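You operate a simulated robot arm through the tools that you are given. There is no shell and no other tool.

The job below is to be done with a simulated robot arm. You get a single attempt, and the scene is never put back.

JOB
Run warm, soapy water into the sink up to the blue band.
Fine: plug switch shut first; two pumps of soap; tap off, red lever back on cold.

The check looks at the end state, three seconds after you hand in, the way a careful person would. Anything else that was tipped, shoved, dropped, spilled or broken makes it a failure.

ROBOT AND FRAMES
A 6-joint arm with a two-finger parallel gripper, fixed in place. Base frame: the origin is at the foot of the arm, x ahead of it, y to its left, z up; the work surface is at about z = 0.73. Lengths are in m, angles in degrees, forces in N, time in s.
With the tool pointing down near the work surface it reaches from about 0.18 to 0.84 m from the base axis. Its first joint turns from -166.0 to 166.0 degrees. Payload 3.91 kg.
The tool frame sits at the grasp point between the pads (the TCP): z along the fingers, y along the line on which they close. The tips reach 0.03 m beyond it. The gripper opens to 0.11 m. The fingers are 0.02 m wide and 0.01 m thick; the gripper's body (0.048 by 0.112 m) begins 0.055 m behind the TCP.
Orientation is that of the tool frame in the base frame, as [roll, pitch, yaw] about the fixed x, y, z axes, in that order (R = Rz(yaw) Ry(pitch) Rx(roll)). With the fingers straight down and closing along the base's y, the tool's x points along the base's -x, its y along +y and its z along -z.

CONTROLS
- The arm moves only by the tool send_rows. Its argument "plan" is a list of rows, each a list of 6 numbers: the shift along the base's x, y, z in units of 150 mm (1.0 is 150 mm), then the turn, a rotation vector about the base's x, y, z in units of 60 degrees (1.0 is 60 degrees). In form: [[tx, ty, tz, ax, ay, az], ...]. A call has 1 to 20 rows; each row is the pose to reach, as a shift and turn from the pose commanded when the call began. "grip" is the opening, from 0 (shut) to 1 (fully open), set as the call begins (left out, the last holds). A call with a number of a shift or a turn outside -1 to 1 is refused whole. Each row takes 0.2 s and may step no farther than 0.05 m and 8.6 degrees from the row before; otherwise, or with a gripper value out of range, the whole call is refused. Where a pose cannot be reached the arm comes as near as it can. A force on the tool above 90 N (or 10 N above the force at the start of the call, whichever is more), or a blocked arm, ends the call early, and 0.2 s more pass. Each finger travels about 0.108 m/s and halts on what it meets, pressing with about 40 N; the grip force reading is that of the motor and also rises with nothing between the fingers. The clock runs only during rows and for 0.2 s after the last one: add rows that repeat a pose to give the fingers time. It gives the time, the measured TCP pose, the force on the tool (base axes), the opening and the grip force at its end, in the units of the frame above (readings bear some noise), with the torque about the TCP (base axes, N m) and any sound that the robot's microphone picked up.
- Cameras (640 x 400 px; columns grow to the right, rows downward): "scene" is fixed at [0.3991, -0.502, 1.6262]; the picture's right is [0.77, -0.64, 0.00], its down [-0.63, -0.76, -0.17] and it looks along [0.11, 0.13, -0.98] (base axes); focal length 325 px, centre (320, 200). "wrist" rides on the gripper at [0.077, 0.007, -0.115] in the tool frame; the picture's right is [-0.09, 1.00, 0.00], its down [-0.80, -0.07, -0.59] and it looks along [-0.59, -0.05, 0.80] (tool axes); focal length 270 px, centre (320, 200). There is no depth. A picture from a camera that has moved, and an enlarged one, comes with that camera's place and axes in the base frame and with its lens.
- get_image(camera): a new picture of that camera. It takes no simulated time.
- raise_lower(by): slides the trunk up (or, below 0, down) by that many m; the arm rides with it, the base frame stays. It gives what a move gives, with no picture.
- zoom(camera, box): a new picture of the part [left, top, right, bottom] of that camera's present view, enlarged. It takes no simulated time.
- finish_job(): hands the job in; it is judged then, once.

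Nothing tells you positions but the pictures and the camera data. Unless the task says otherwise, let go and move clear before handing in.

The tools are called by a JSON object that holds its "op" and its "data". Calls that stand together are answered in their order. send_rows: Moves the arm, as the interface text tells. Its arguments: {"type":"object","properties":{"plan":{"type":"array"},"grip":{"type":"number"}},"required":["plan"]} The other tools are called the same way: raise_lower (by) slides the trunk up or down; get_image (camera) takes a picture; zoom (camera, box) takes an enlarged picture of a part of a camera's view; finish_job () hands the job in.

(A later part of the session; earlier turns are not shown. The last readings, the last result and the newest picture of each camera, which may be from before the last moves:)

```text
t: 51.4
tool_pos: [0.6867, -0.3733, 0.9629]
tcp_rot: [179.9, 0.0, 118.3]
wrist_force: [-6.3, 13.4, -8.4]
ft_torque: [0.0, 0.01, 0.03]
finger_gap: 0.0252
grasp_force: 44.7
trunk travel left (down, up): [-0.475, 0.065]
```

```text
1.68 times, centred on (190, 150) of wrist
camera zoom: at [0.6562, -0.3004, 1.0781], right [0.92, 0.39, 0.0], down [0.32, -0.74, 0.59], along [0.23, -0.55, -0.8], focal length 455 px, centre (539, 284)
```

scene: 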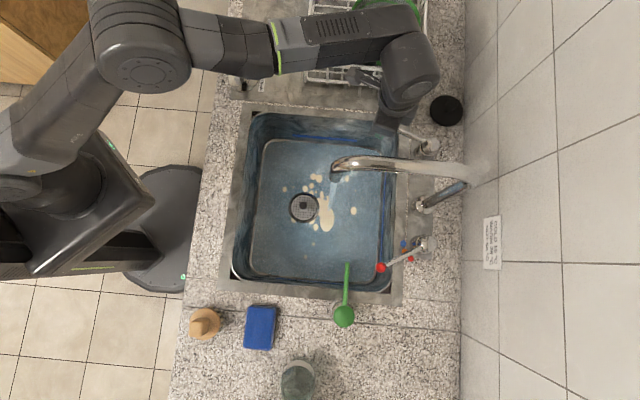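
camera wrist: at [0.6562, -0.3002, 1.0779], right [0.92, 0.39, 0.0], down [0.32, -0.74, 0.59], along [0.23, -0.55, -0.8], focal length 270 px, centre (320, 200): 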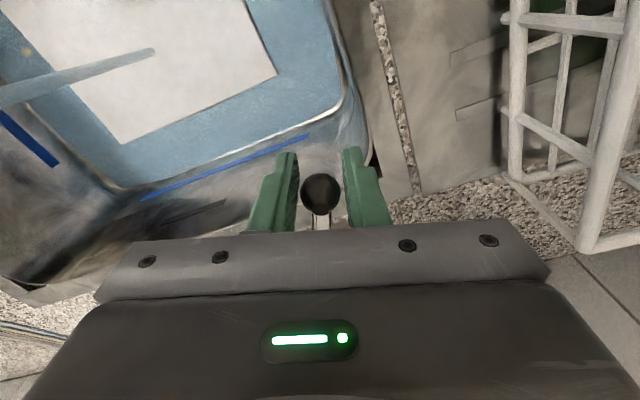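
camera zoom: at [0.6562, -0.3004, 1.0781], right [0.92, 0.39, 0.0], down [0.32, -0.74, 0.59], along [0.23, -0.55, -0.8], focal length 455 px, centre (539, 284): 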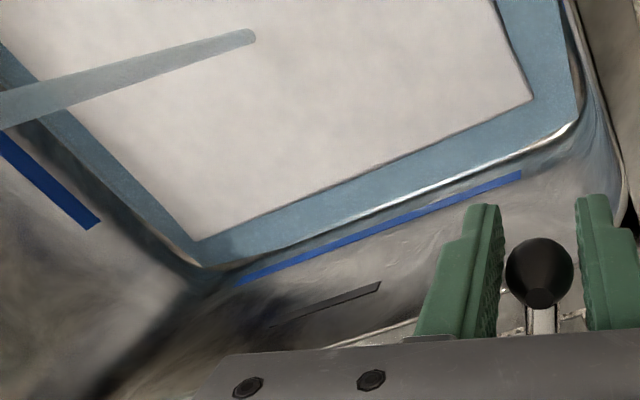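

The foam patch is spreading, but the waterline is hard to read at this scale. I'll zoom closer at the wall edges.

{"op": "zoom", "data": {"camera": "wrist", "box": [120, 120, 280, 230]}}

{"op": "zoom", "data": {"camera": "wrist", "box": [240, 90, 380, 190]}}

{"op": "zoom", "data": {"camera": "scene", "box": [240, 105, 320, 160]}}

{"op": "zoom", "data": {"camera": "scene", "box": [350, 180, 420, 240]}}

```text
3.64 times, centred on (200, 175) of wrist
camera zoom: at [0.6562, -0.3004, 1.0781], right [0.92, 0.39, 0.0], down [0.32, -0.74, 0.59], along [0.23, -0.55, -0.8], focal length 983 px, centre (756, 291)
```

zoom: 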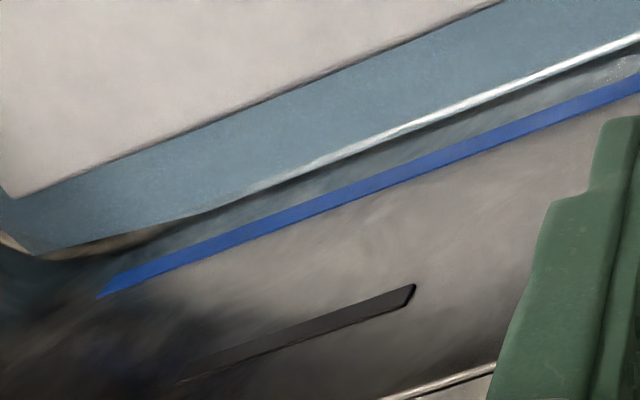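

```text
4.00 times, centred on (310, 140) of wrist
camera zoom: at [0.6562, -0.3004, 1.0781], right [0.92, 0.39, 0.0], down [0.32, -0.74, 0.59], along [0.23, -0.55, -0.8], focal length 1081 px, centre (360, 440)
```

zoom: 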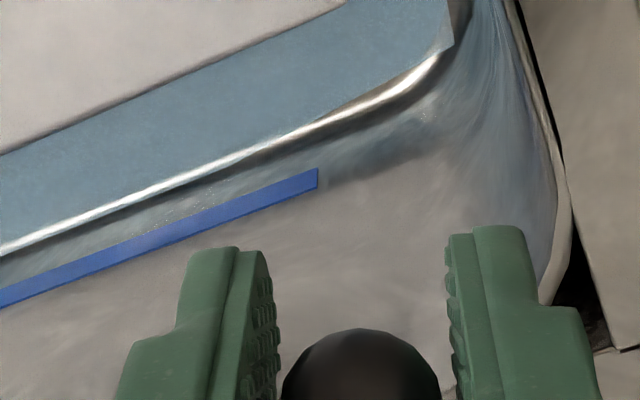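

```text
7.27 times, centred on (280, 132) of scene
camera zoom: at [0.3991, -0.502, 1.6262], right [0.77, -0.64, 0.0], down [-0.63, -0.76, -0.17], along [0.11, 0.13, -0.98], focal length 2365 px, centre (611, 691)
```

zoom: 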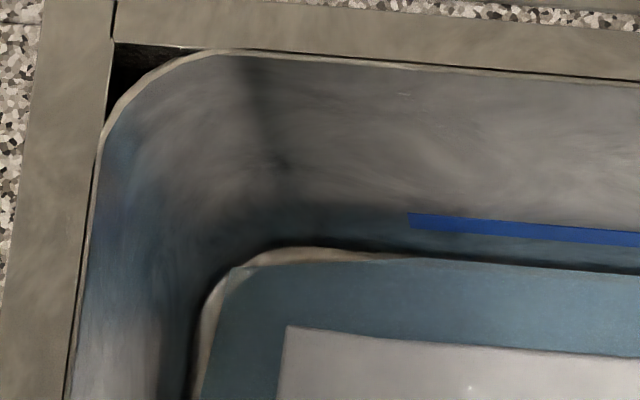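

```text
6.67 times, centred on (385, 210) of scene
camera zoom: at [0.3991, -0.502, 1.6262], right [0.77, -0.64, 0.0], down [-0.63, -0.76, -0.17], along [0.11, 0.13, -0.98], focal length 2168 px, centre (-113, 133)
```

zoom: 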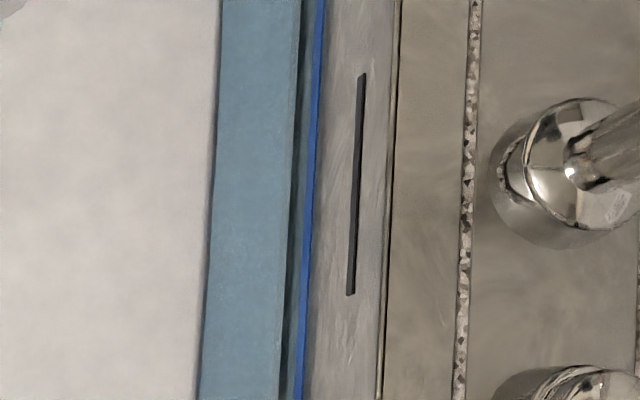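

The water surface still appears only a little above the floor, so the flow is slow. I'll run 4 s more and compare the same zooms.

{"op": "send_rows", "data": {"plan": [[0, 0, 0, 0, 0, 0], [0, 0, 0, 0, 0, 0], [0, 0, 0, 0, 0, 0], [0, 0, 0, 0, 0, 0], [0, 0, 0, 0, 0, 0], [0, 0, 0, 0, 0, 0], [0, 0, 0, 0, 0, 0], [0, 0, 0, 0, 0, 0], [0, 0, 0, 0, 0, 0], [0, 0, 0, 0, 0, 0], [0, 0, 0, 0, 0, 0], [0, 0, 0, 0, 0, 0], [0, 0, 0, 0, 0, 0], [0, 0, 0, 0, 0, 0], [0, 0, 0, 0, 0, 0], [0, 0, 0, 0, 0, 0], [0, 0, 0, 0, 0, 0], [0, 0, 0, 0, 0, 0], [0, 0, 0, 0, 0, 0], [0, 0, 0, 0, 0, 0]]}}

{"op": "zoom", "data": {"camera": "scene", "box": [350, 180, 420, 240]}}

{"op": "zoom", "data": {"camera": "scene", "box": [240, 105, 320, 160]}}

{"op": "zoom", "data": {"camera": "scene", "box": [230, 100, 420, 310]}}

{"op": "zoom", "data": {"camera": "wrist", "box": [120, 120, 280, 230]}}

```text
t: 55.6
tool_pos: [0.686, -0.3729, 0.9635]
tcp_rot: [-180.0, -0.1, 118.2]
wrist_force: [-5.2, 10.9, -5.4]
ft_torque: [-0.03, 0.02, 0.03]
finger_gap: 0.0253
grasp_force: 45.3
trunk travel left (down, up): [-0.475, 0.065]
```

```text
6.67 times, centred on (385, 210) of scene
camera zoom: at [0.3991, -0.502, 1.6262], right [0.77, -0.64, 0.0], down [-0.63, -0.76, -0.17], along [0.11, 0.13, -0.98], focal length 2168 px, centre (-113, 133)
```

zoom: 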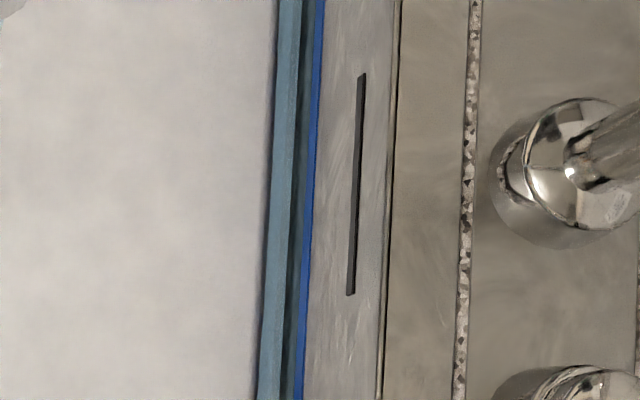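

```text
7.27 times, centred on (280, 132) of scene
camera zoom: at [0.3991, -0.502, 1.6262], right [0.77, -0.64, 0.0], down [-0.63, -0.76, -0.17], along [0.11, 0.13, -0.98], focal length 2365 px, centre (611, 691)
```

zoom: 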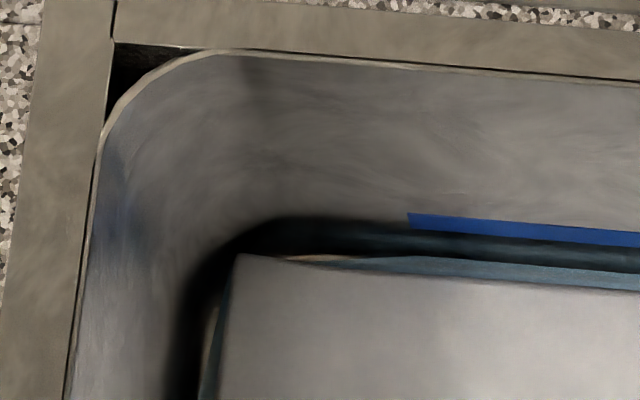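

```text
1.90 times, centred on (325, 205) of scene
camera zoom: at [0.3991, -0.502, 1.6262], right [0.77, -0.64, 0.0], down [-0.63, -0.76, -0.17], along [0.11, 0.13, -0.98], focal length 619 px, centre (310, 190)
```

zoom: 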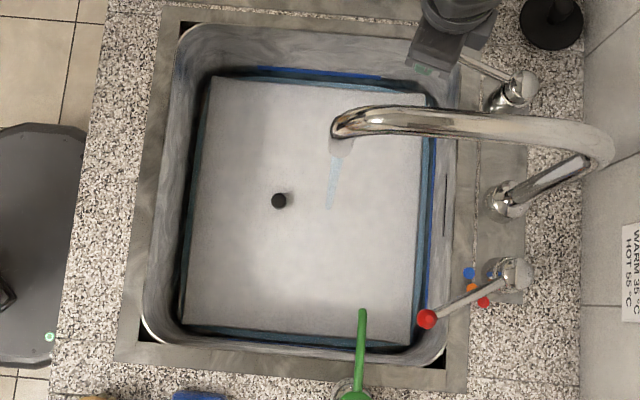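

```text
3.64 times, centred on (200, 175) of wrist
camera zoom: at [0.6561, -0.3007, 1.0781], right [0.92, 0.39, 0.0], down [0.32, -0.74, 0.59], along [0.23, -0.55, -0.8], focal length 983 px, centre (756, 291)
```

zoom: 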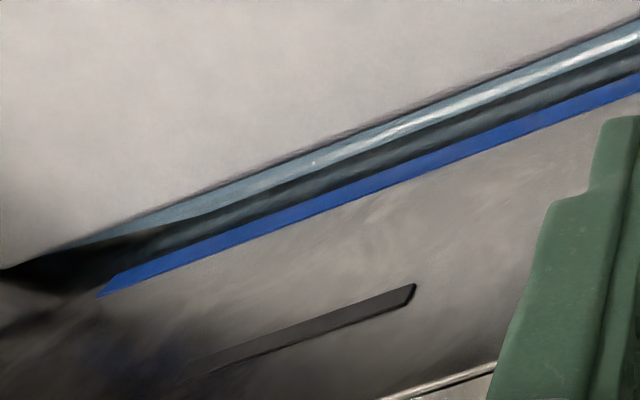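

The white soapy surface is spreading from the drain up the sloped floor and has nearly reached the walls. I'll keep running in short steps and watch it meet the blue band.

{"op": "send_rows", "data": {"plan": [[0, 0, 0, 0, 0, 0], [0, 0, 0, 0, 0, 0], [0, 0, 0, 0, 0, 0], [0, 0, 0, 0, 0, 0], [0, 0, 0, 0, 0, 0], [0, 0, 0, 0, 0, 0], [0, 0, 0, 0, 0, 0], [0, 0, 0, 0, 0, 0], [0, 0, 0, 0, 0, 0], [0, 0, 0, 0, 0, 0]]}}

{"op": "zoom", "data": {"camera": "scene", "box": [350, 180, 420, 240]}}

{"op": "zoom", "data": {"camera": "scene", "box": [240, 105, 320, 160]}}

{"op": "get_image", "data": {"camera": "scene"}}

{"op": "zoom", "data": {"camera": "wrist", "box": [120, 120, 280, 230]}}

```text
t: 57.8
tool_pos: [0.6872, -0.3723, 0.9627]
tcp_rot: [-180.0, 0.0, 118.3]
wrist_force: [-3.7, 8.2, -3.6]
ft_torque: [0.02, -0.02, 0.01]
finger_gap: 0.025
grasp_force: 45.0
trunk travel left (down, up): [-0.475, 0.065]
```

```text
6.67 times, centred on (385, 210) of scene
camera zoom: at [0.3991, -0.502, 1.6262], right [0.77, -0.64, 0.0], down [-0.63, -0.76, -0.17], along [0.11, 0.13, -0.98], focal length 2168 px, centre (-113, 133)
```

zoom: 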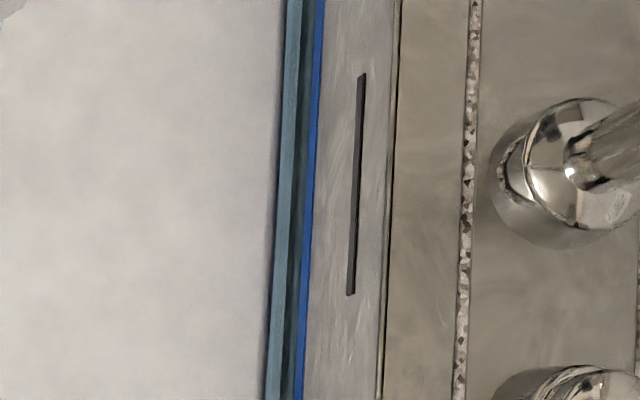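

```text
7.27 times, centred on (280, 132) of scene
camera zoom: at [0.3991, -0.502, 1.6262], right [0.77, -0.64, 0.0], down [-0.63, -0.76, -0.17], along [0.11, 0.13, -0.98], focal length 2365 px, centre (611, 691)
```

zoom: 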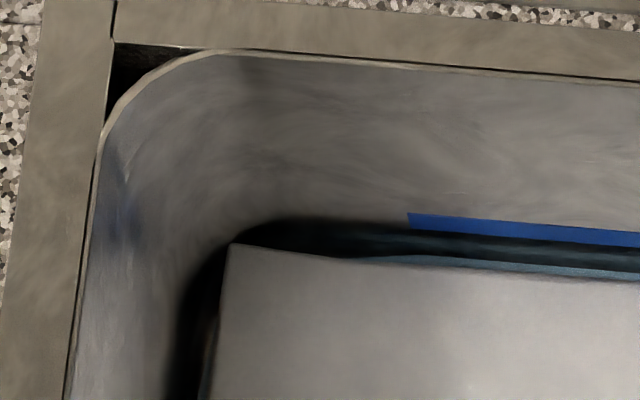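

```text
taken
```

scene: 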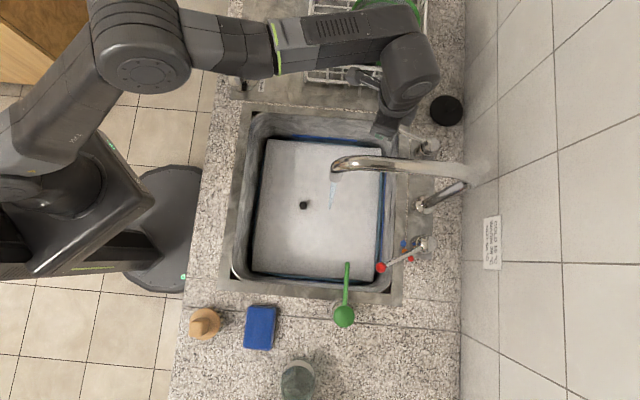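

```text
3.64 times, centred on (200, 175) of wrist
camera zoom: at [0.656, -0.3008, 1.0782], right [0.92, 0.39, 0.0], down [0.32, -0.74, 0.59], along [0.23, -0.55, -0.8], focal length 983 px, centre (756, 291)
```

zoom: 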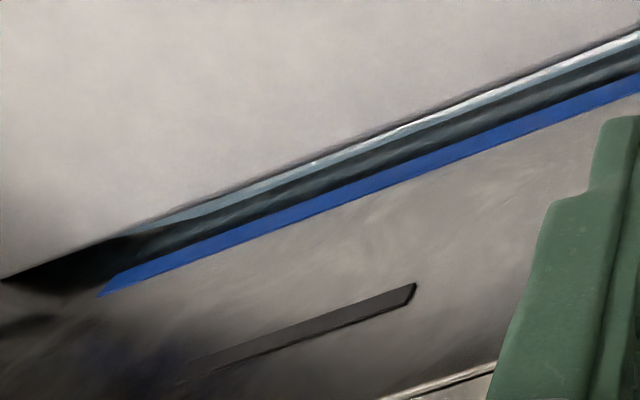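

The foam sheet rides on the water, and triangulating its corner gave z ≈ 0.743 at 51 s. I'll take the same measurement now.

{"op": "zoom", "data": {"camera": "wrist", "box": [0, 60, 380, 240]}}

{"op": "zoom", "data": {"camera": "scene", "box": [330, 230, 430, 300]}}

{"op": "zoom", "data": {"camera": "scene", "box": [230, 230, 330, 300]}}

{"op": "zoom", "data": {"camera": "scene", "box": [330, 120, 410, 180]}}

```text
1.68 times, centred on (190, 150) of wrist
camera zoom: at [0.656, -0.3008, 1.0782], right [0.92, 0.39, 0.0], down [0.32, -0.74, 0.59], along [0.23, -0.55, -0.8], focal length 455 px, centre (539, 284)
```

zoom: 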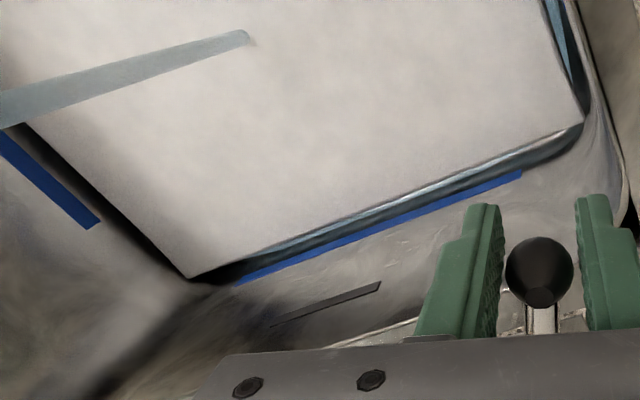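

```text
5.71 times, centred on (380, 265) of scene
camera zoom: at [0.3991, -0.502, 1.6262], right [0.77, -0.64, 0.0], down [-0.63, -0.76, -0.17], along [0.11, 0.13, -0.98], focal length 1858 px, centre (-23, -171)
```

zoom: 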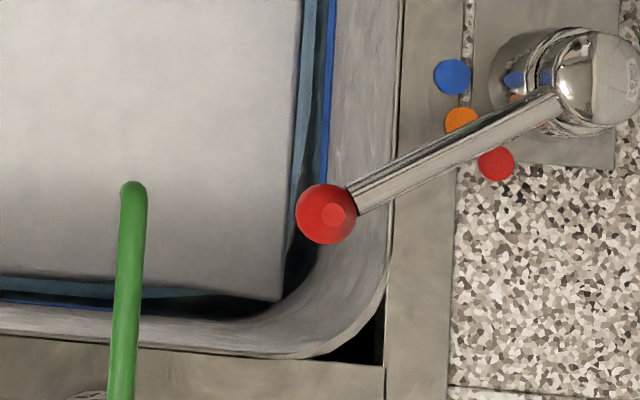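

```text
5.71 times, centred on (280, 265) of scene
camera zoom: at [0.3991, -0.502, 1.6262], right [0.77, -0.64, 0.0], down [-0.63, -0.76, -0.17], along [0.11, 0.13, -0.98], focal length 1858 px, centre (549, -171)
```

zoom: 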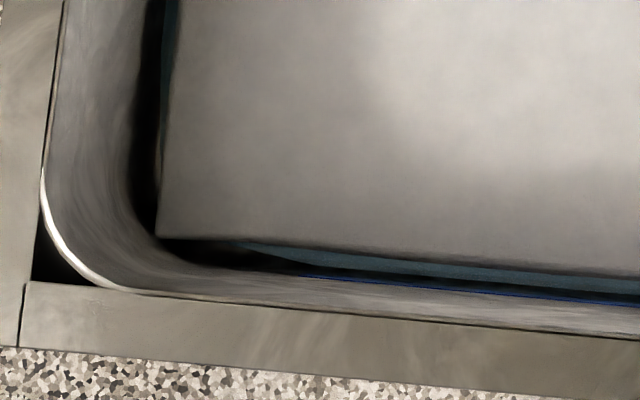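

```text
6.67 times, centred on (370, 150) of scene
camera zoom: at [0.3991, -0.502, 1.6262], right [0.77, -0.64, 0.0], down [-0.63, -0.76, -0.17], along [0.11, 0.13, -0.98], focal length 2168 px, centre (-13, 533)
```

zoom: 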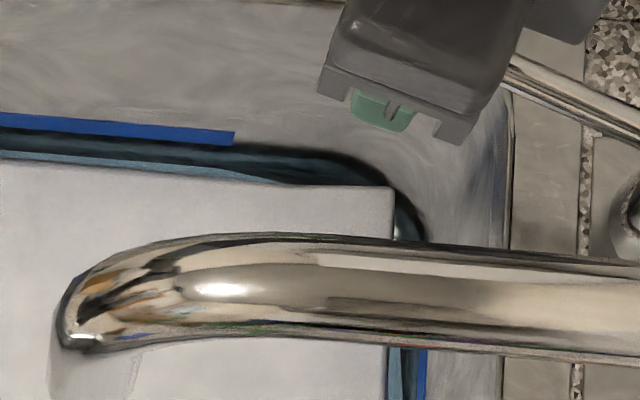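

The surface now triangulates to z ≈ 0.748, with the band at about 0.77, so roughly 2 cm remains. I'll run about 4 s more.

{"op": "send_rows", "data": {"plan": [[0, 0, 0, 0, 0, 0], [0, 0, 0, 0, 0, 0], [0, 0, 0, 0, 0, 0], [0, 0, 0, 0, 0, 0], [0, 0, 0, 0, 0, 0], [0, 0, 0, 0, 0, 0], [0, 0, 0, 0, 0, 0], [0, 0, 0, 0, 0, 0], [0, 0, 0, 0, 0, 0], [0, 0, 0, 0, 0, 0], [0, 0, 0, 0, 0, 0], [0, 0, 0, 0, 0, 0], [0, 0, 0, 0, 0, 0], [0, 0, 0, 0, 0, 0], [0, 0, 0, 0, 0, 0], [0, 0, 0, 0, 0, 0], [0, 0, 0, 0, 0, 0], [0, 0, 0, 0, 0, 0], [0, 0, 0, 0, 0, 0], [0, 0, 0, 0, 0, 0]]}}

{"op": "zoom", "data": {"camera": "wrist", "box": [0, 60, 380, 240]}}

{"op": "zoom", "data": {"camera": "scene", "box": [330, 230, 430, 300]}}

{"op": "zoom", "data": {"camera": "scene", "box": [240, 105, 320, 160]}}

{"op": "zoom", "data": {"camera": "wrist", "box": [120, 120, 280, 230]}}

```text
t: 62.0
tool_pos: [0.686, -0.373, 0.9623]
tcp_rot: [179.9, 0.0, 118.2]
wrist_force: [-3.3, 6.6, -1.3]
ft_torque: [-0.04, -0.02, 0.03]
finger_gap: 0.0253
grasp_force: 44.7
trunk travel left (down, up): [-0.475, 0.065]
```

```text
1.68 times, centred on (190, 150) of wrist
camera zoom: at [0.656, -0.3009, 1.0782], right [0.92, 0.39, 0.0], down [0.32, -0.74, 0.59], along [0.23, -0.55, -0.8], focal length 455 px, centre (539, 284)
```

zoom: 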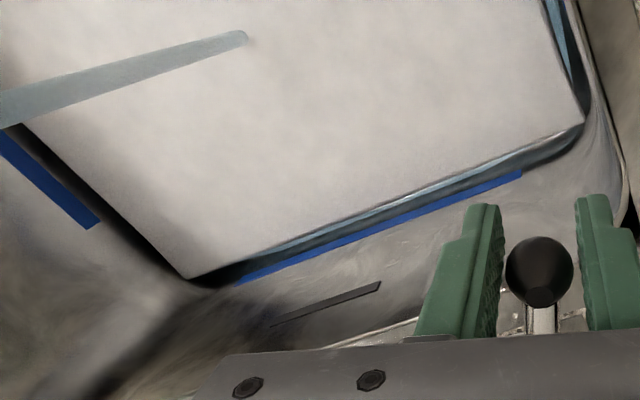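

```text
5.71 times, centred on (380, 265) of scene
camera zoom: at [0.3991, -0.502, 1.6262], right [0.77, -0.64, 0.0], down [-0.63, -0.76, -0.17], along [0.11, 0.13, -0.98], focal length 1858 px, centre (-23, -171)
```

zoom: 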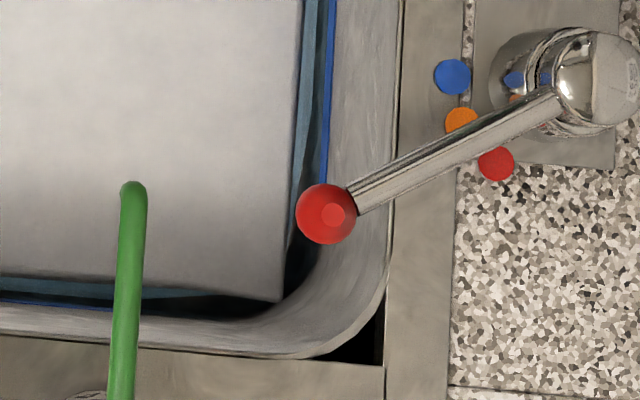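

```text
7.27 times, centred on (280, 132) of scene
camera zoom: at [0.3991, -0.502, 1.6262], right [0.77, -0.64, 0.0], down [-0.63, -0.76, -0.17], along [0.11, 0.13, -0.98], focal length 2365 px, centre (611, 691)
```

zoom: 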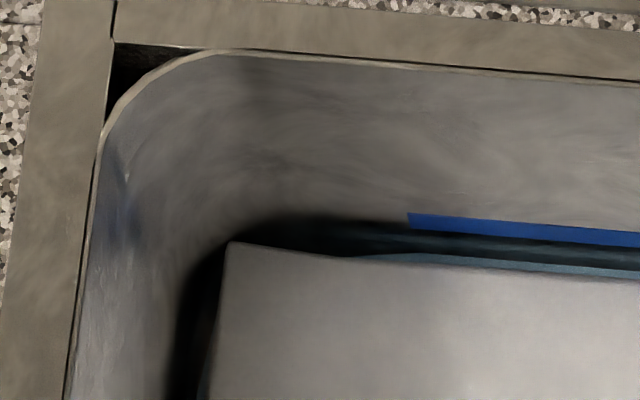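

```text
3.64 times, centred on (200, 175) of wrist
camera zoom: at [0.656, -0.3009, 1.0782], right [0.92, 0.39, 0.0], down [0.32, -0.74, 0.59], along [0.23, -0.55, -0.8], focal length 983 px, centre (756, 291)
```

zoom: 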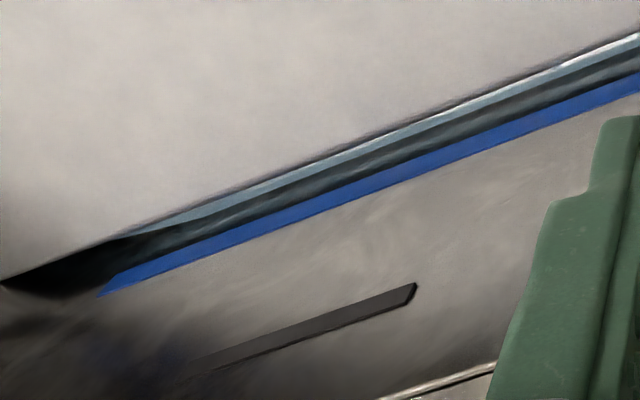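

The level rises slowly, about 1 mm/s, and now sits near 0.750. I'll run two more holds of about 4 s and re-measure.

{"op": "send_rows", "data": {"plan": [[0, 0, 0, 0, 0, 0], [0, 0, 0, 0, 0, 0], [0, 0, 0, 0, 0, 0], [0, 0, 0, 0, 0, 0], [0, 0, 0, 0, 0, 0], [0, 0, 0, 0, 0, 0], [0, 0, 0, 0, 0, 0], [0, 0, 0, 0, 0, 0], [0, 0, 0, 0, 0, 0], [0, 0, 0, 0, 0, 0], [0, 0, 0, 0, 0, 0], [0, 0, 0, 0, 0, 0], [0, 0, 0, 0, 0, 0], [0, 0, 0, 0, 0, 0], [0, 0, 0, 0, 0, 0], [0, 0, 0, 0, 0, 0], [0, 0, 0, 0, 0, 0], [0, 0, 0, 0, 0, 0], [0, 0, 0, 0, 0, 0], [0, 0, 0, 0, 0, 0]]}}

{"op": "get_image", "data": {"camera": "scene"}}

{"op": "get_image", "data": {"camera": "wrist"}}

{"op": "zoom", "data": {"camera": "wrist", "box": [120, 120, 280, 230]}}

{"op": "zoom", "data": {"camera": "scene", "box": [240, 105, 320, 160]}}

```text
t: 66.2
tool_pos: [0.6872, -0.3728, 0.9636]
tcp_rot: [-180.0, 0.0, 118.0]
wrist_force: [-2.5, 4.8, -0.1]
ft_torque: [0.0, -0.02, 0.0]
finger_gap: 0.0251
grasp_force: 45.1
trunk travel left (down, up): [-0.475, 0.065]
```

```text
taken
```

scene: 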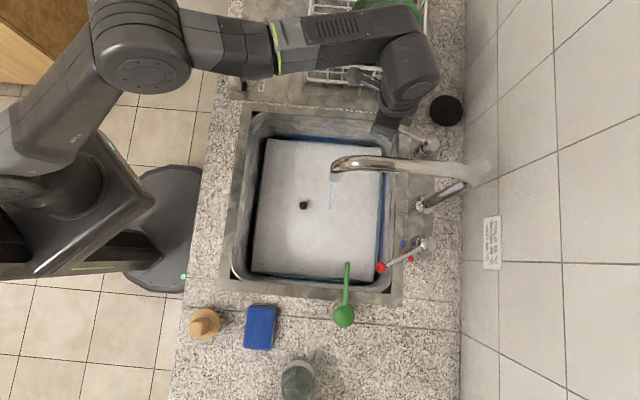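

```text
taken
camera wrist: at [0.6559, -0.301, 1.0782], right [0.92, 0.39, 0.0], down [0.32, -0.74, 0.59], along [0.23, -0.55, -0.8], focal length 270 px, centre (320, 200)
```

wrist: 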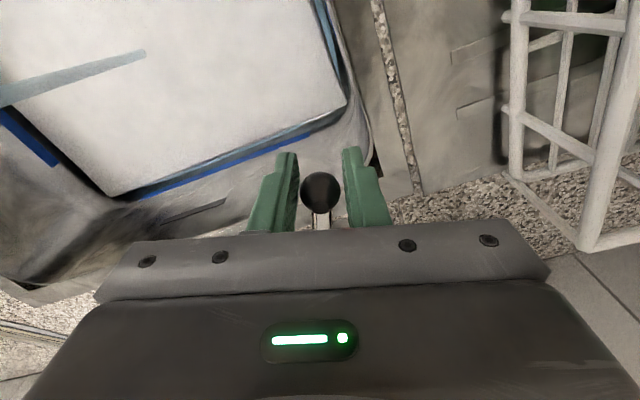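

```text
3.64 times, centred on (200, 175) of wrist
camera zoom: at [0.6559, -0.301, 1.0782], right [0.92, 0.39, 0.0], down [0.32, -0.74, 0.59], along [0.23, -0.55, -0.8], focal length 983 px, centre (756, 291)
```

zoom: 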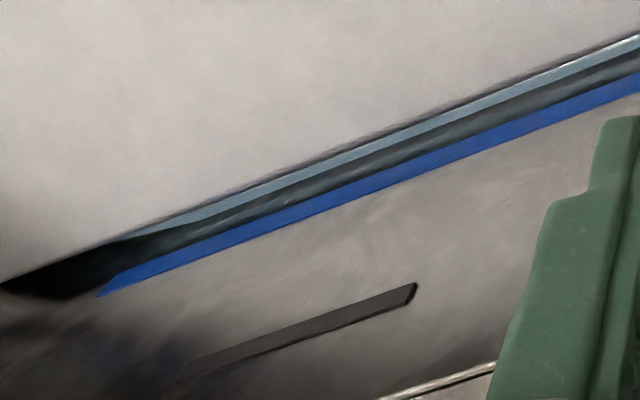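

```text
7.27 times, centred on (280, 132) of scene
camera zoom: at [0.3991, -0.502, 1.6262], right [0.77, -0.64, 0.0], down [-0.63, -0.76, -0.17], along [0.11, 0.13, -0.98], focal length 2365 px, centre (611, 691)
```

zoom: 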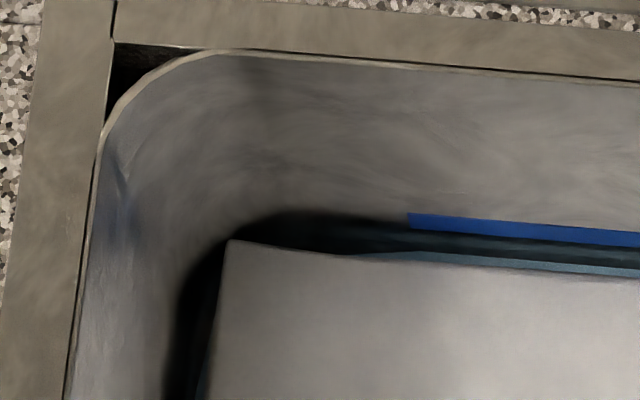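

The rise is very slow at this opening, so I'll open the lever further to about 35° and watch the flow.

{"op": "send_rows", "data": {"plan": [[0.029, 0.013, 0, 0, 0, -0.042], [0.058, 0.024, 0, 0, 0, -0.083], [0.088, 0.034, 0, 0, 0, -0.125], [0.118, 0.043, 0, 0, 0, -0.167], [0.149, 0.05, 0, 0, 0, -0.21], [0.179, 0.0565, 0, 0, 0, -0.25]]}}

{"op": "get_image", "data": {"camera": "scene"}}

{"op": "get_image", "data": {"camera": "wrist"}}

{"op": "zoom", "data": {"camera": "scene", "box": [240, 105, 320, 160]}}

```text
t: 67.6
tool_pos: [0.7132, -0.3654, 0.962]
tcp_rot: [180.0, 0.1, 103.1]
wrist_force: [2.0, -2.3, 0.0]
ft_torque: [0.16, 0.04, 0.14]
finger_gap: 0.0254
grasp_force: 45.2
trunk travel left (down, up): [-0.475, 0.065]
```

```text
taken
```

scene: 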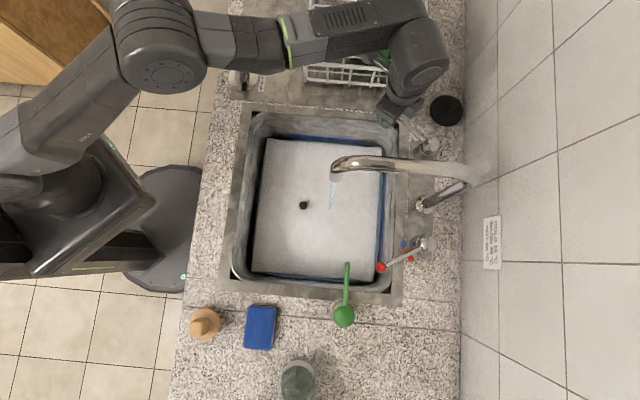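

```text
taken
camera wrist: at [0.7028, -0.2867, 1.0782], right [0.99, 0.14, 0.0], down [0.11, -0.8, 0.6], along [0.08, -0.59, -0.8], focal length 270 px, centre (320, 200)
```

wrist: 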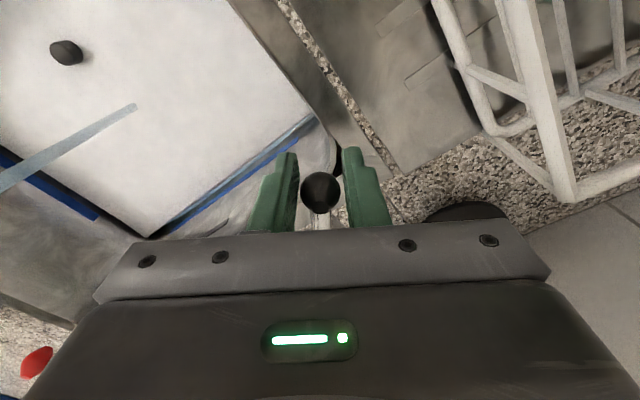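

```text
7.27 times, centred on (280, 132) of scene
camera zoom: at [0.3991, -0.502, 1.6262], right [0.77, -0.64, 0.0], down [-0.63, -0.76, -0.17], along [0.11, 0.13, -0.98], focal length 2365 px, centre (611, 691)
```

zoom: 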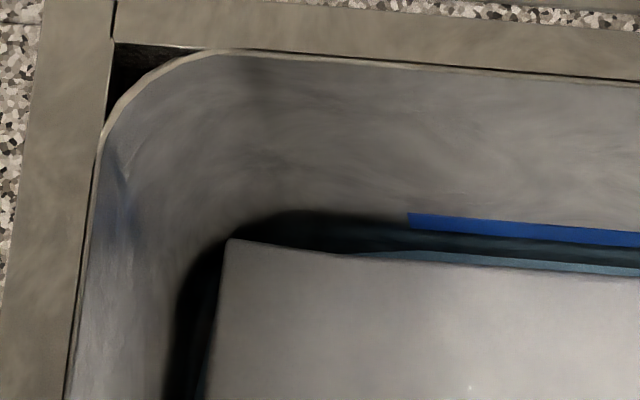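

The lever is at 35° with low forces and clear of the rack. I'll run 4 s and measure the rise.

{"op": "send_rows", "data": {"plan": [[0, 0, 0, 0, 0, 0], [0, 0, 0, 0, 0, 0], [0, 0, 0, 0, 0, 0], [0, 0, 0, 0, 0, 0], [0, 0, 0, 0, 0, 0], [0, 0, 0, 0, 0, 0], [0, 0, 0, 0, 0, 0], [0, 0, 0, 0, 0, 0], [0, 0, 0, 0, 0, 0], [0, 0, 0, 0, 0, 0], [0, 0, 0, 0, 0, 0], [0, 0, 0, 0, 0, 0], [0, 0, 0, 0, 0, 0], [0, 0, 0, 0, 0, 0], [0, 0, 0, 0, 0, 0], [0, 0, 0, 0, 0, 0], [0, 0, 0, 0, 0, 0], [0, 0, 0, 0, 0, 0], [0, 0, 0, 0, 0, 0], [0, 0, 0, 0, 0, 0]]}}

{"op": "zoom", "data": {"camera": "wrist", "box": [0, 80, 340, 250]}}

{"op": "zoom", "data": {"camera": "scene", "box": [240, 105, 320, 160]}}

{"op": "zoom", "data": {"camera": "scene", "box": [330, 230, 430, 300]}}

{"op": "zoom", "data": {"camera": "scene", "box": [350, 180, 420, 240]}}

```text
t: 71.8
tool_pos: [0.7119, -0.3648, 0.962]
tcp_rot: [-179.9, 0.0, 103.1]
wrist_force: [2.4, -11.6, 7.8]
ft_torque: [-0.08, 0.03, 0.01]
finger_gap: 0.0253
grasp_force: 44.8
trunk travel left (down, up): [-0.475, 0.065]
```

```text
1.88 times, centred on (170, 165) of wrist
camera zoom: at [0.7022, -0.2868, 1.0782], right [0.99, 0.14, 0.0], down [0.11, -0.8, 0.59], along [0.08, -0.59, -0.8], focal length 509 px, centre (602, 266)
```

zoom: 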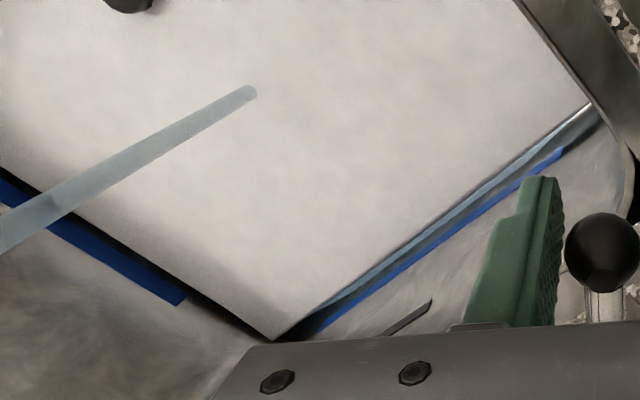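

```text
7.27 times, centred on (280, 132) of scene
camera zoom: at [0.3991, -0.502, 1.6262], right [0.77, -0.64, 0.0], down [-0.63, -0.76, -0.17], along [0.11, 0.13, -0.98], focal length 2365 px, centre (611, 691)
```

zoom: 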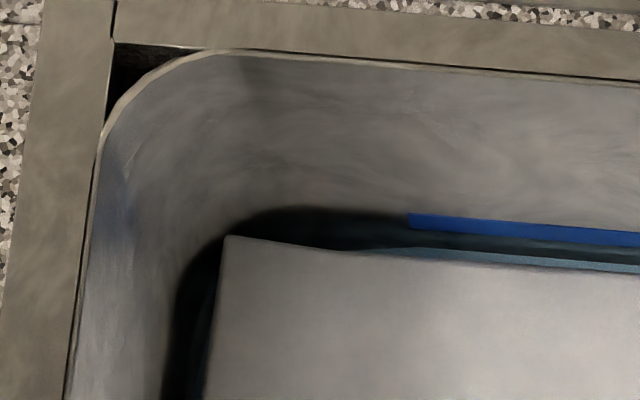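

```text
5.71 times, centred on (380, 265) of scene
camera zoom: at [0.3991, -0.502, 1.6262], right [0.77, -0.64, 0.0], down [-0.63, -0.76, -0.17], along [0.11, 0.13, -0.98], focal length 1858 px, centre (-23, -171)
```

zoom: 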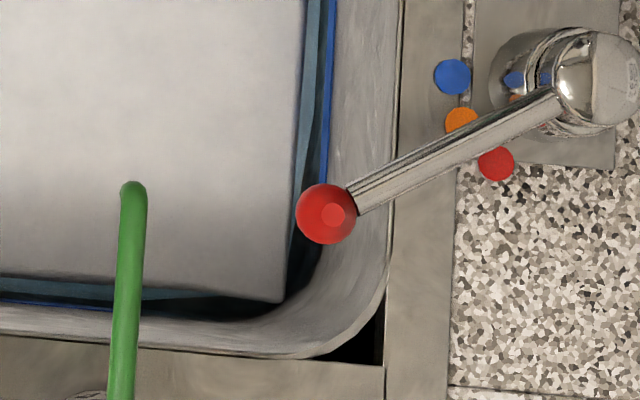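

```text
6.67 times, centred on (385, 210) of scene
camera zoom: at [0.3991, -0.502, 1.6262], right [0.77, -0.64, 0.0], down [-0.63, -0.76, -0.17], along [0.11, 0.13, -0.98], focal length 2168 px, centre (-113, 133)
```

zoom: 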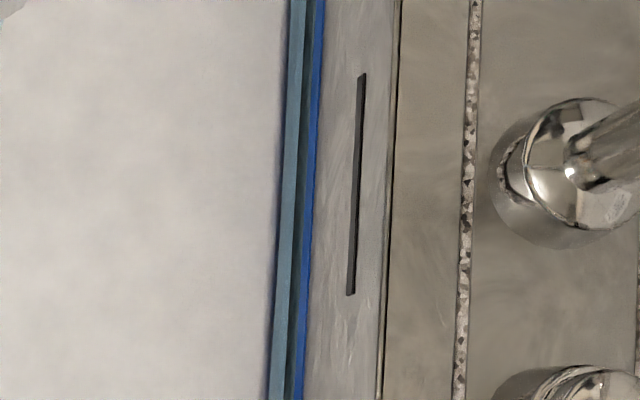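

The waterline is about 16 mm up and roughly 20 mm below the band's lower edge, rising near 1 mm/s. I'll run two holds, about 8 s, then re-measure.

{"op": "send_rows", "data": {"plan": [[0, 0, 0, 0, 0, 0], [0, 0, 0, 0, 0, 0], [0, 0, 0, 0, 0, 0], [0, 0, 0, 0, 0, 0], [0, 0, 0, 0, 0, 0], [0, 0, 0, 0, 0, 0], [0, 0, 0, 0, 0, 0], [0, 0, 0, 0, 0, 0], [0, 0, 0, 0, 0, 0], [0, 0, 0, 0, 0, 0], [0, 0, 0, 0, 0, 0], [0, 0, 0, 0, 0, 0], [0, 0, 0, 0, 0, 0], [0, 0, 0, 0, 0, 0], [0, 0, 0, 0, 0, 0], [0, 0, 0, 0, 0, 0], [0, 0, 0, 0, 0, 0], [0, 0, 0, 0, 0, 0], [0, 0, 0, 0, 0, 0], [0, 0, 0, 0, 0, 0]]}}

{"op": "send_rows", "data": {"plan": [[0, 0, 0, 0, 0, 0], [0, 0, 0, 0, 0, 0], [0, 0, 0, 0, 0, 0], [0, 0, 0, 0, 0, 0], [0, 0, 0, 0, 0, 0], [0, 0, 0, 0, 0, 0], [0, 0, 0, 0, 0, 0], [0, 0, 0, 0, 0, 0], [0, 0, 0, 0, 0, 0], [0, 0, 0, 0, 0, 0], [0, 0, 0, 0, 0, 0], [0, 0, 0, 0, 0, 0], [0, 0, 0, 0, 0, 0], [0, 0, 0, 0, 0, 0], [0, 0, 0, 0, 0, 0], [0, 0, 0, 0, 0, 0], [0, 0, 0, 0, 0, 0], [0, 0, 0, 0, 0, 0], [0, 0, 0, 0, 0, 0], [0, 0, 0, 0, 0, 0]]}}

{"op": "zoom", "data": {"camera": "scene", "box": [240, 105, 320, 160]}}

{"op": "zoom", "data": {"camera": "scene", "box": [350, 180, 420, 240]}}

{"op": "zoom", "data": {"camera": "wrist", "box": [0, 80, 340, 250]}}

{"op": "get_image", "data": {"camera": "scene"}}

```text
t: 76.0
tool_pos: [0.7133, -0.3644, 0.9625]
tcp_rot: [180.0, 0.0, 103.2]
wrist_force: [2.0, -11.1, 6.3]
ft_torque: [0.04, 0.01, -0.01]
finger_gap: 0.0251
grasp_force: 45.6
trunk travel left (down, up): [-0.475, 0.065]
```

```text
t: 80.2
tool_pos: [0.7141, -0.3643, 0.9617]
tcp_rot: [-180.0, 0.0, 103.1]
wrist_force: [1.2, -8.9, 4.7]
ft_torque: [0.01, -0.03, 0.01]
finger_gap: 0.0253
grasp_force: 45.3
trunk travel left (down, up): [-0.475, 0.065]
```

```text
7.27 times, centred on (280, 132) of scene
camera zoom: at [0.3991, -0.502, 1.6262], right [0.77, -0.64, 0.0], down [-0.63, -0.76, -0.17], along [0.11, 0.13, -0.98], focal length 2365 px, centre (611, 691)
```

zoom: 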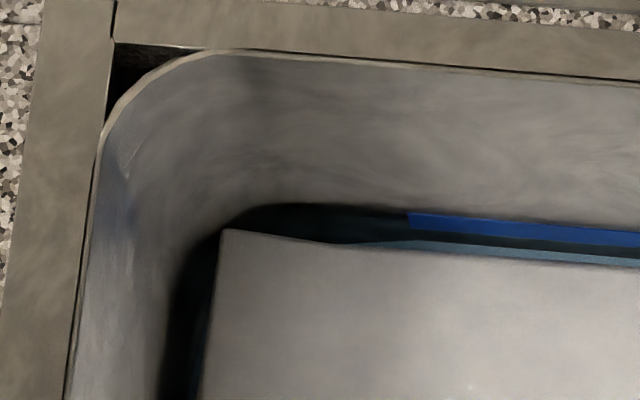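

```text
6.67 times, centred on (385, 210) of scene
camera zoom: at [0.3991, -0.502, 1.6262], right [0.77, -0.64, 0.0], down [-0.63, -0.76, -0.17], along [0.11, 0.13, -0.98], focal length 2168 px, centre (-113, 133)
```

zoom: 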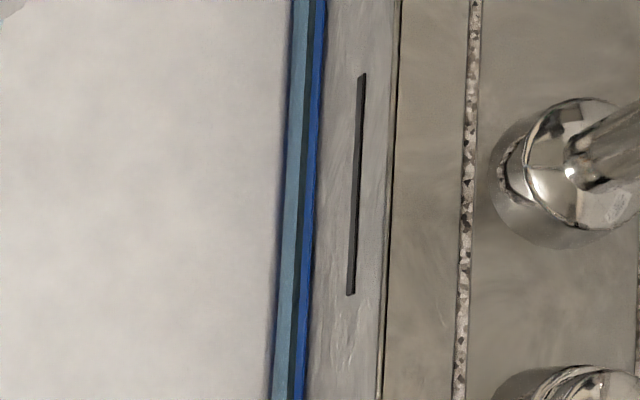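

```text
1.88 times, centred on (170, 165) of wrist
camera zoom: at [0.7023, -0.2865, 1.0781], right [0.99, 0.14, 0.0], down [0.11, -0.8, 0.59], along [0.08, -0.59, -0.8], focal length 509 px, centre (602, 266)
```

zoom: 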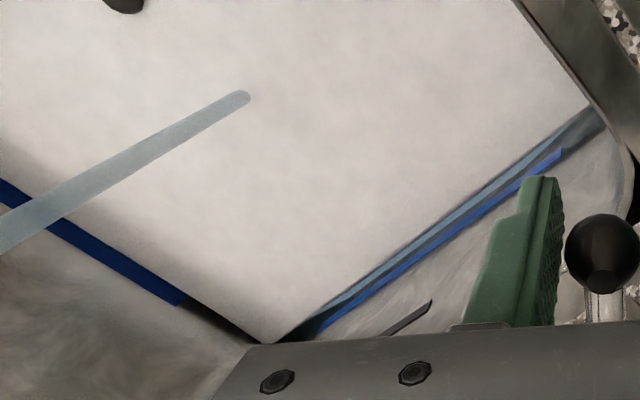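

```text
taken
```

scene: 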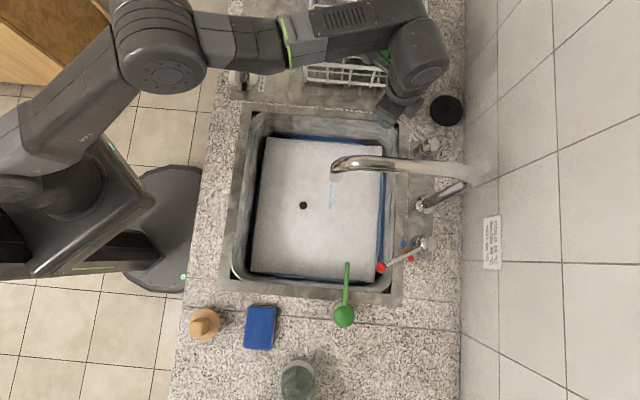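

The rise is about 0.85 mm/s, with some 13 mm left to the band's lower edge. I'll run three more holds, about 12 s.

{"op": "send_rows", "data": {"plan": [[0, 0, 0, 0, 0, 0], [0, 0, 0, 0, 0, 0], [0, 0, 0, 0, 0, 0], [0, 0, 0, 0, 0, 0], [0, 0, 0, 0, 0, 0], [0, 0, 0, 0, 0, 0], [0, 0, 0, 0, 0, 0], [0, 0, 0, 0, 0, 0], [0, 0, 0, 0, 0, 0], [0, 0, 0, 0, 0, 0], [0, 0, 0, 0, 0, 0], [0, 0, 0, 0, 0, 0], [0, 0, 0, 0, 0, 0], [0, 0, 0, 0, 0, 0], [0, 0, 0, 0, 0, 0], [0, 0, 0, 0, 0, 0], [0, 0, 0, 0, 0, 0], [0, 0, 0, 0, 0, 0], [0, 0, 0, 0, 0, 0], [0, 0, 0, 0, 0, 0]]}}

{"op": "send_rows", "data": {"plan": [[0, 0, 0, 0, 0, 0], [0, 0, 0, 0, 0, 0], [0, 0, 0, 0, 0, 0], [0, 0, 0, 0, 0, 0], [0, 0, 0, 0, 0, 0], [0, 0, 0, 0, 0, 0], [0, 0, 0, 0, 0, 0], [0, 0, 0, 0, 0, 0], [0, 0, 0, 0, 0, 0], [0, 0, 0, 0, 0, 0], [0, 0, 0, 0, 0, 0], [0, 0, 0, 0, 0, 0], [0, 0, 0, 0, 0, 0], [0, 0, 0, 0, 0, 0], [0, 0, 0, 0, 0, 0], [0, 0, 0, 0, 0, 0], [0, 0, 0, 0, 0, 0], [0, 0, 0, 0, 0, 0], [0, 0, 0, 0, 0, 0], [0, 0, 0, 0, 0, 0]]}}

{"op": "zoom", "data": {"camera": "scene", "box": [240, 105, 320, 160]}}

{"op": "zoom", "data": {"camera": "scene", "box": [350, 180, 420, 240]}}

{"op": "zoom", "data": {"camera": "wrist", "box": [0, 80, 340, 250]}}

```text
t: 84.4
tool_pos: [0.7137, -0.3643, 0.9624]
tcp_rot: [-180.0, 0.0, 103.2]
wrist_force: [0.7, -7.0, 3.1]
ft_torque: [0.0, -0.02, -0.02]
finger_gap: 0.025
grasp_force: 44.8
trunk travel left (down, up): [-0.475, 0.065]
```

```text
t: 88.6
tool_pos: [0.7139, -0.3632, 0.9625]
tcp_rot: [-180.0, -0.1, 103.3]
wrist_force: [1.4, -6.6, 2.3]
ft_torque: [0.03, 0.0, 0.0]
finger_gap: 0.0254
grasp_force: 45.4
trunk travel left (down, up): [-0.475, 0.065]
```

```text
7.27 times, centred on (280, 132) of scene
camera zoom: at [0.3991, -0.502, 1.6262], right [0.77, -0.64, 0.0], down [-0.63, -0.76, -0.17], along [0.11, 0.13, -0.98], focal length 2365 px, centre (611, 691)
```

zoom: 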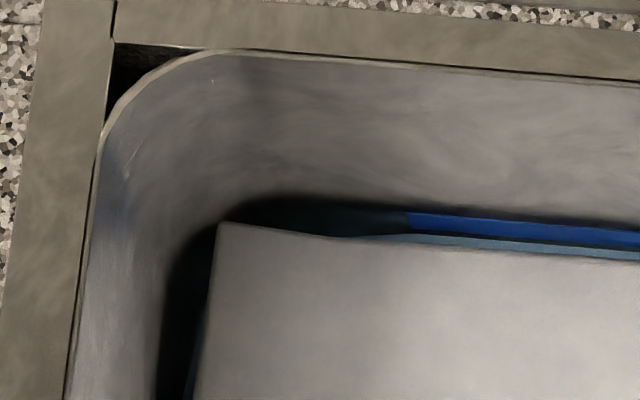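

```text
6.67 times, centred on (385, 210) of scene
camera zoom: at [0.3991, -0.502, 1.6262], right [0.77, -0.64, 0.0], down [-0.63, -0.76, -0.17], along [0.11, 0.13, -0.98], focal length 2168 px, centre (-113, 133)
```

zoom: 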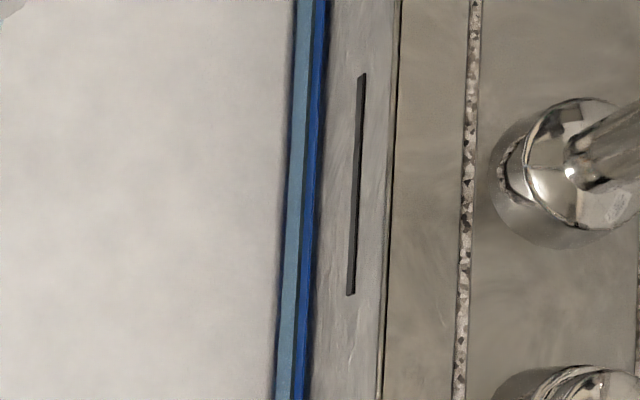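

```text
1.88 times, centred on (170, 165) of wrist
camera zoom: at [0.7025, -0.2863, 1.078], right [0.99, 0.14, 0.0], down [0.11, -0.8, 0.59], along [0.08, -0.59, -0.8], focal length 509 px, centre (602, 266)
```

zoom: 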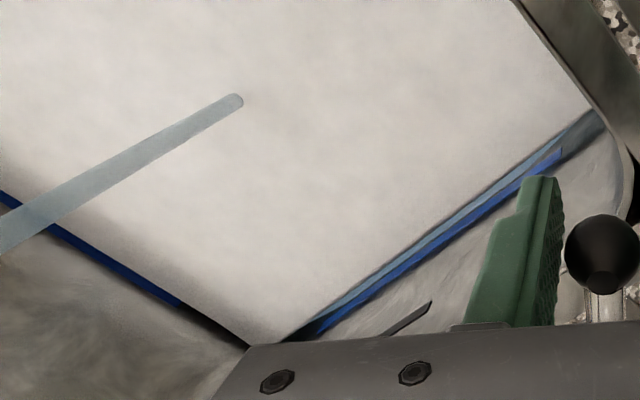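

The waterline is about 6 mm below the band's lower edge. I'll run two more holds and then check.

{"op": "send_rows", "data": {"plan": [[0, 0, 0, 0, 0, 0], [0, 0, 0, 0, 0, 0], [0, 0, 0, 0, 0, 0], [0, 0, 0, 0, 0, 0], [0, 0, 0, 0, 0, 0], [0, 0, 0, 0, 0, 0], [0, 0, 0, 0, 0, 0], [0, 0, 0, 0, 0, 0], [0, 0, 0, 0, 0, 0], [0, 0, 0, 0, 0, 0], [0, 0, 0, 0, 0, 0], [0, 0, 0, 0, 0, 0], [0, 0, 0, 0, 0, 0], [0, 0, 0, 0, 0, 0], [0, 0, 0, 0, 0, 0], [0, 0, 0, 0, 0, 0], [0, 0, 0, 0, 0, 0], [0, 0, 0, 0, 0, 0], [0, 0, 0, 0, 0, 0], [0, 0, 0, 0, 0, 0]]}}

{"op": "send_rows", "data": {"plan": [[0, 0, 0, 0, 0, 0], [0, 0, 0, 0, 0, 0], [0, 0, 0, 0, 0, 0], [0, 0, 0, 0, 0, 0], [0, 0, 0, 0, 0, 0], [0, 0, 0, 0, 0, 0], [0, 0, 0, 0, 0, 0], [0, 0, 0, 0, 0, 0], [0, 0, 0, 0, 0, 0], [0, 0, 0, 0, 0, 0], [0, 0, 0, 0, 0, 0], [0, 0, 0, 0, 0, 0], [0, 0, 0, 0, 0, 0], [0, 0, 0, 0, 0, 0], [0, 0, 0, 0, 0, 0], [0, 0, 0, 0, 0, 0], [0, 0, 0, 0, 0, 0], [0, 0, 0, 0, 0, 0]]}}

{"op": "zoom", "data": {"camera": "scene", "box": [240, 105, 320, 160]}}

{"op": "zoom", "data": {"camera": "scene", "box": [350, 180, 420, 240]}}

{"op": "zoom", "data": {"camera": "wrist", "box": [0, 80, 340, 250]}}

{"op": "zoom", "data": {"camera": "scene", "box": [280, 120, 340, 150]}}

```text
t: 92.8
tool_pos: [0.7127, -0.3635, 0.9619]
tcp_rot: [-179.9, 0.1, 103.2]
wrist_force: [1.2, -5.1, 1.0]
ft_torque: [0.01, 0.0, 0.04]
finger_gap: 0.0251
grasp_force: 45.5
trunk travel left (down, up): [-0.475, 0.065]
```

```text
t: 96.6
tool_pos: [0.7128, -0.364, 0.9617]
tcp_rot: [179.9, 0.0, 103.3]
wrist_force: [0.8, -4.6, 1.2]
ft_torque: [0.06, -0.01, -0.02]
finger_gap: 0.0253
grasp_force: 44.8
trunk travel left (down, up): [-0.475, 0.065]
```

```text
7.27 times, centred on (280, 132) of scene
camera zoom: at [0.3991, -0.502, 1.6262], right [0.77, -0.64, 0.0], down [-0.63, -0.76, -0.17], along [0.11, 0.13, -0.98], focal length 2365 px, centre (611, 691)
```

zoom: 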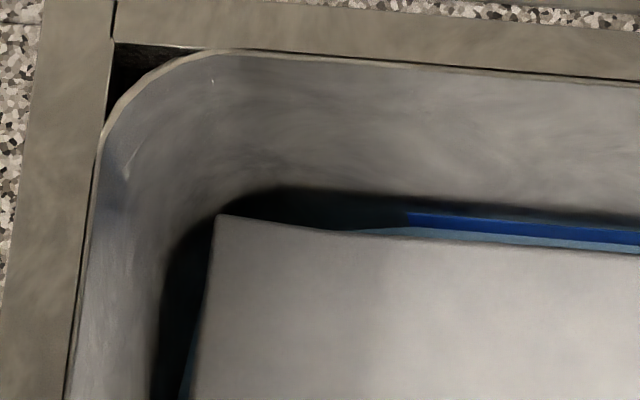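

```text
6.67 times, centred on (385, 210) of scene
camera zoom: at [0.3991, -0.502, 1.6262], right [0.77, -0.64, 0.0], down [-0.63, -0.76, -0.17], along [0.11, 0.13, -0.98], focal length 2168 px, centre (-113, 133)
```

zoom: 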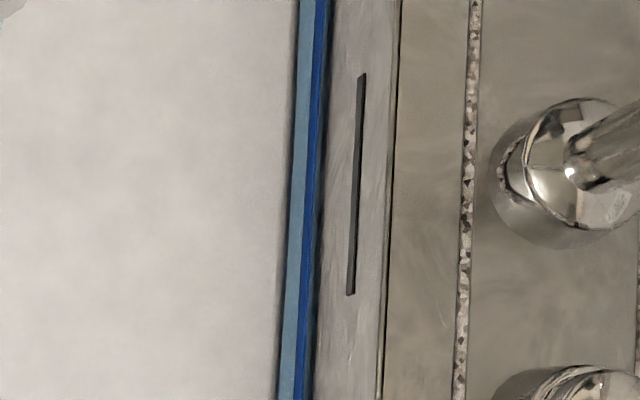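

```text
1.88 times, centred on (170, 165) of wrist
camera zoom: at [0.7026, -0.2861, 1.078], right [0.99, 0.14, 0.0], down [0.11, -0.8, 0.59], along [0.08, -0.59, -0.8], focal length 509 px, centre (602, 266)
```

zoom: 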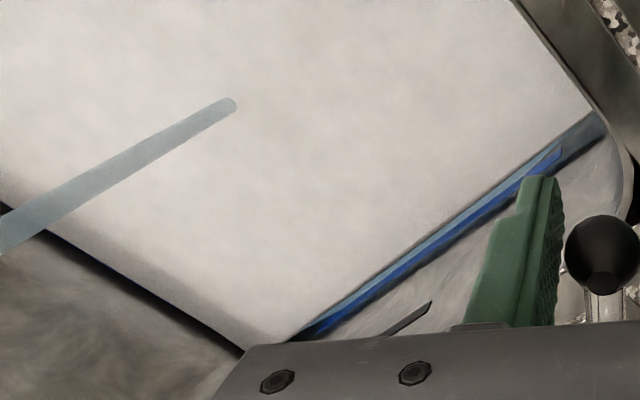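

```text
10.67 times, centred on (310, 135) of scene
camera zoom: at [0.3991, -0.502, 1.6262], right [0.77, -0.64, 0.0], down [-0.63, -0.76, -0.17], along [0.11, 0.13, -0.98], focal length 3469 px, centre (427, 893)
```

zoom: 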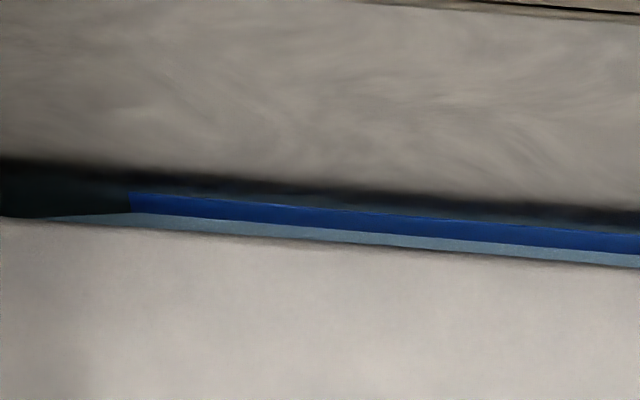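

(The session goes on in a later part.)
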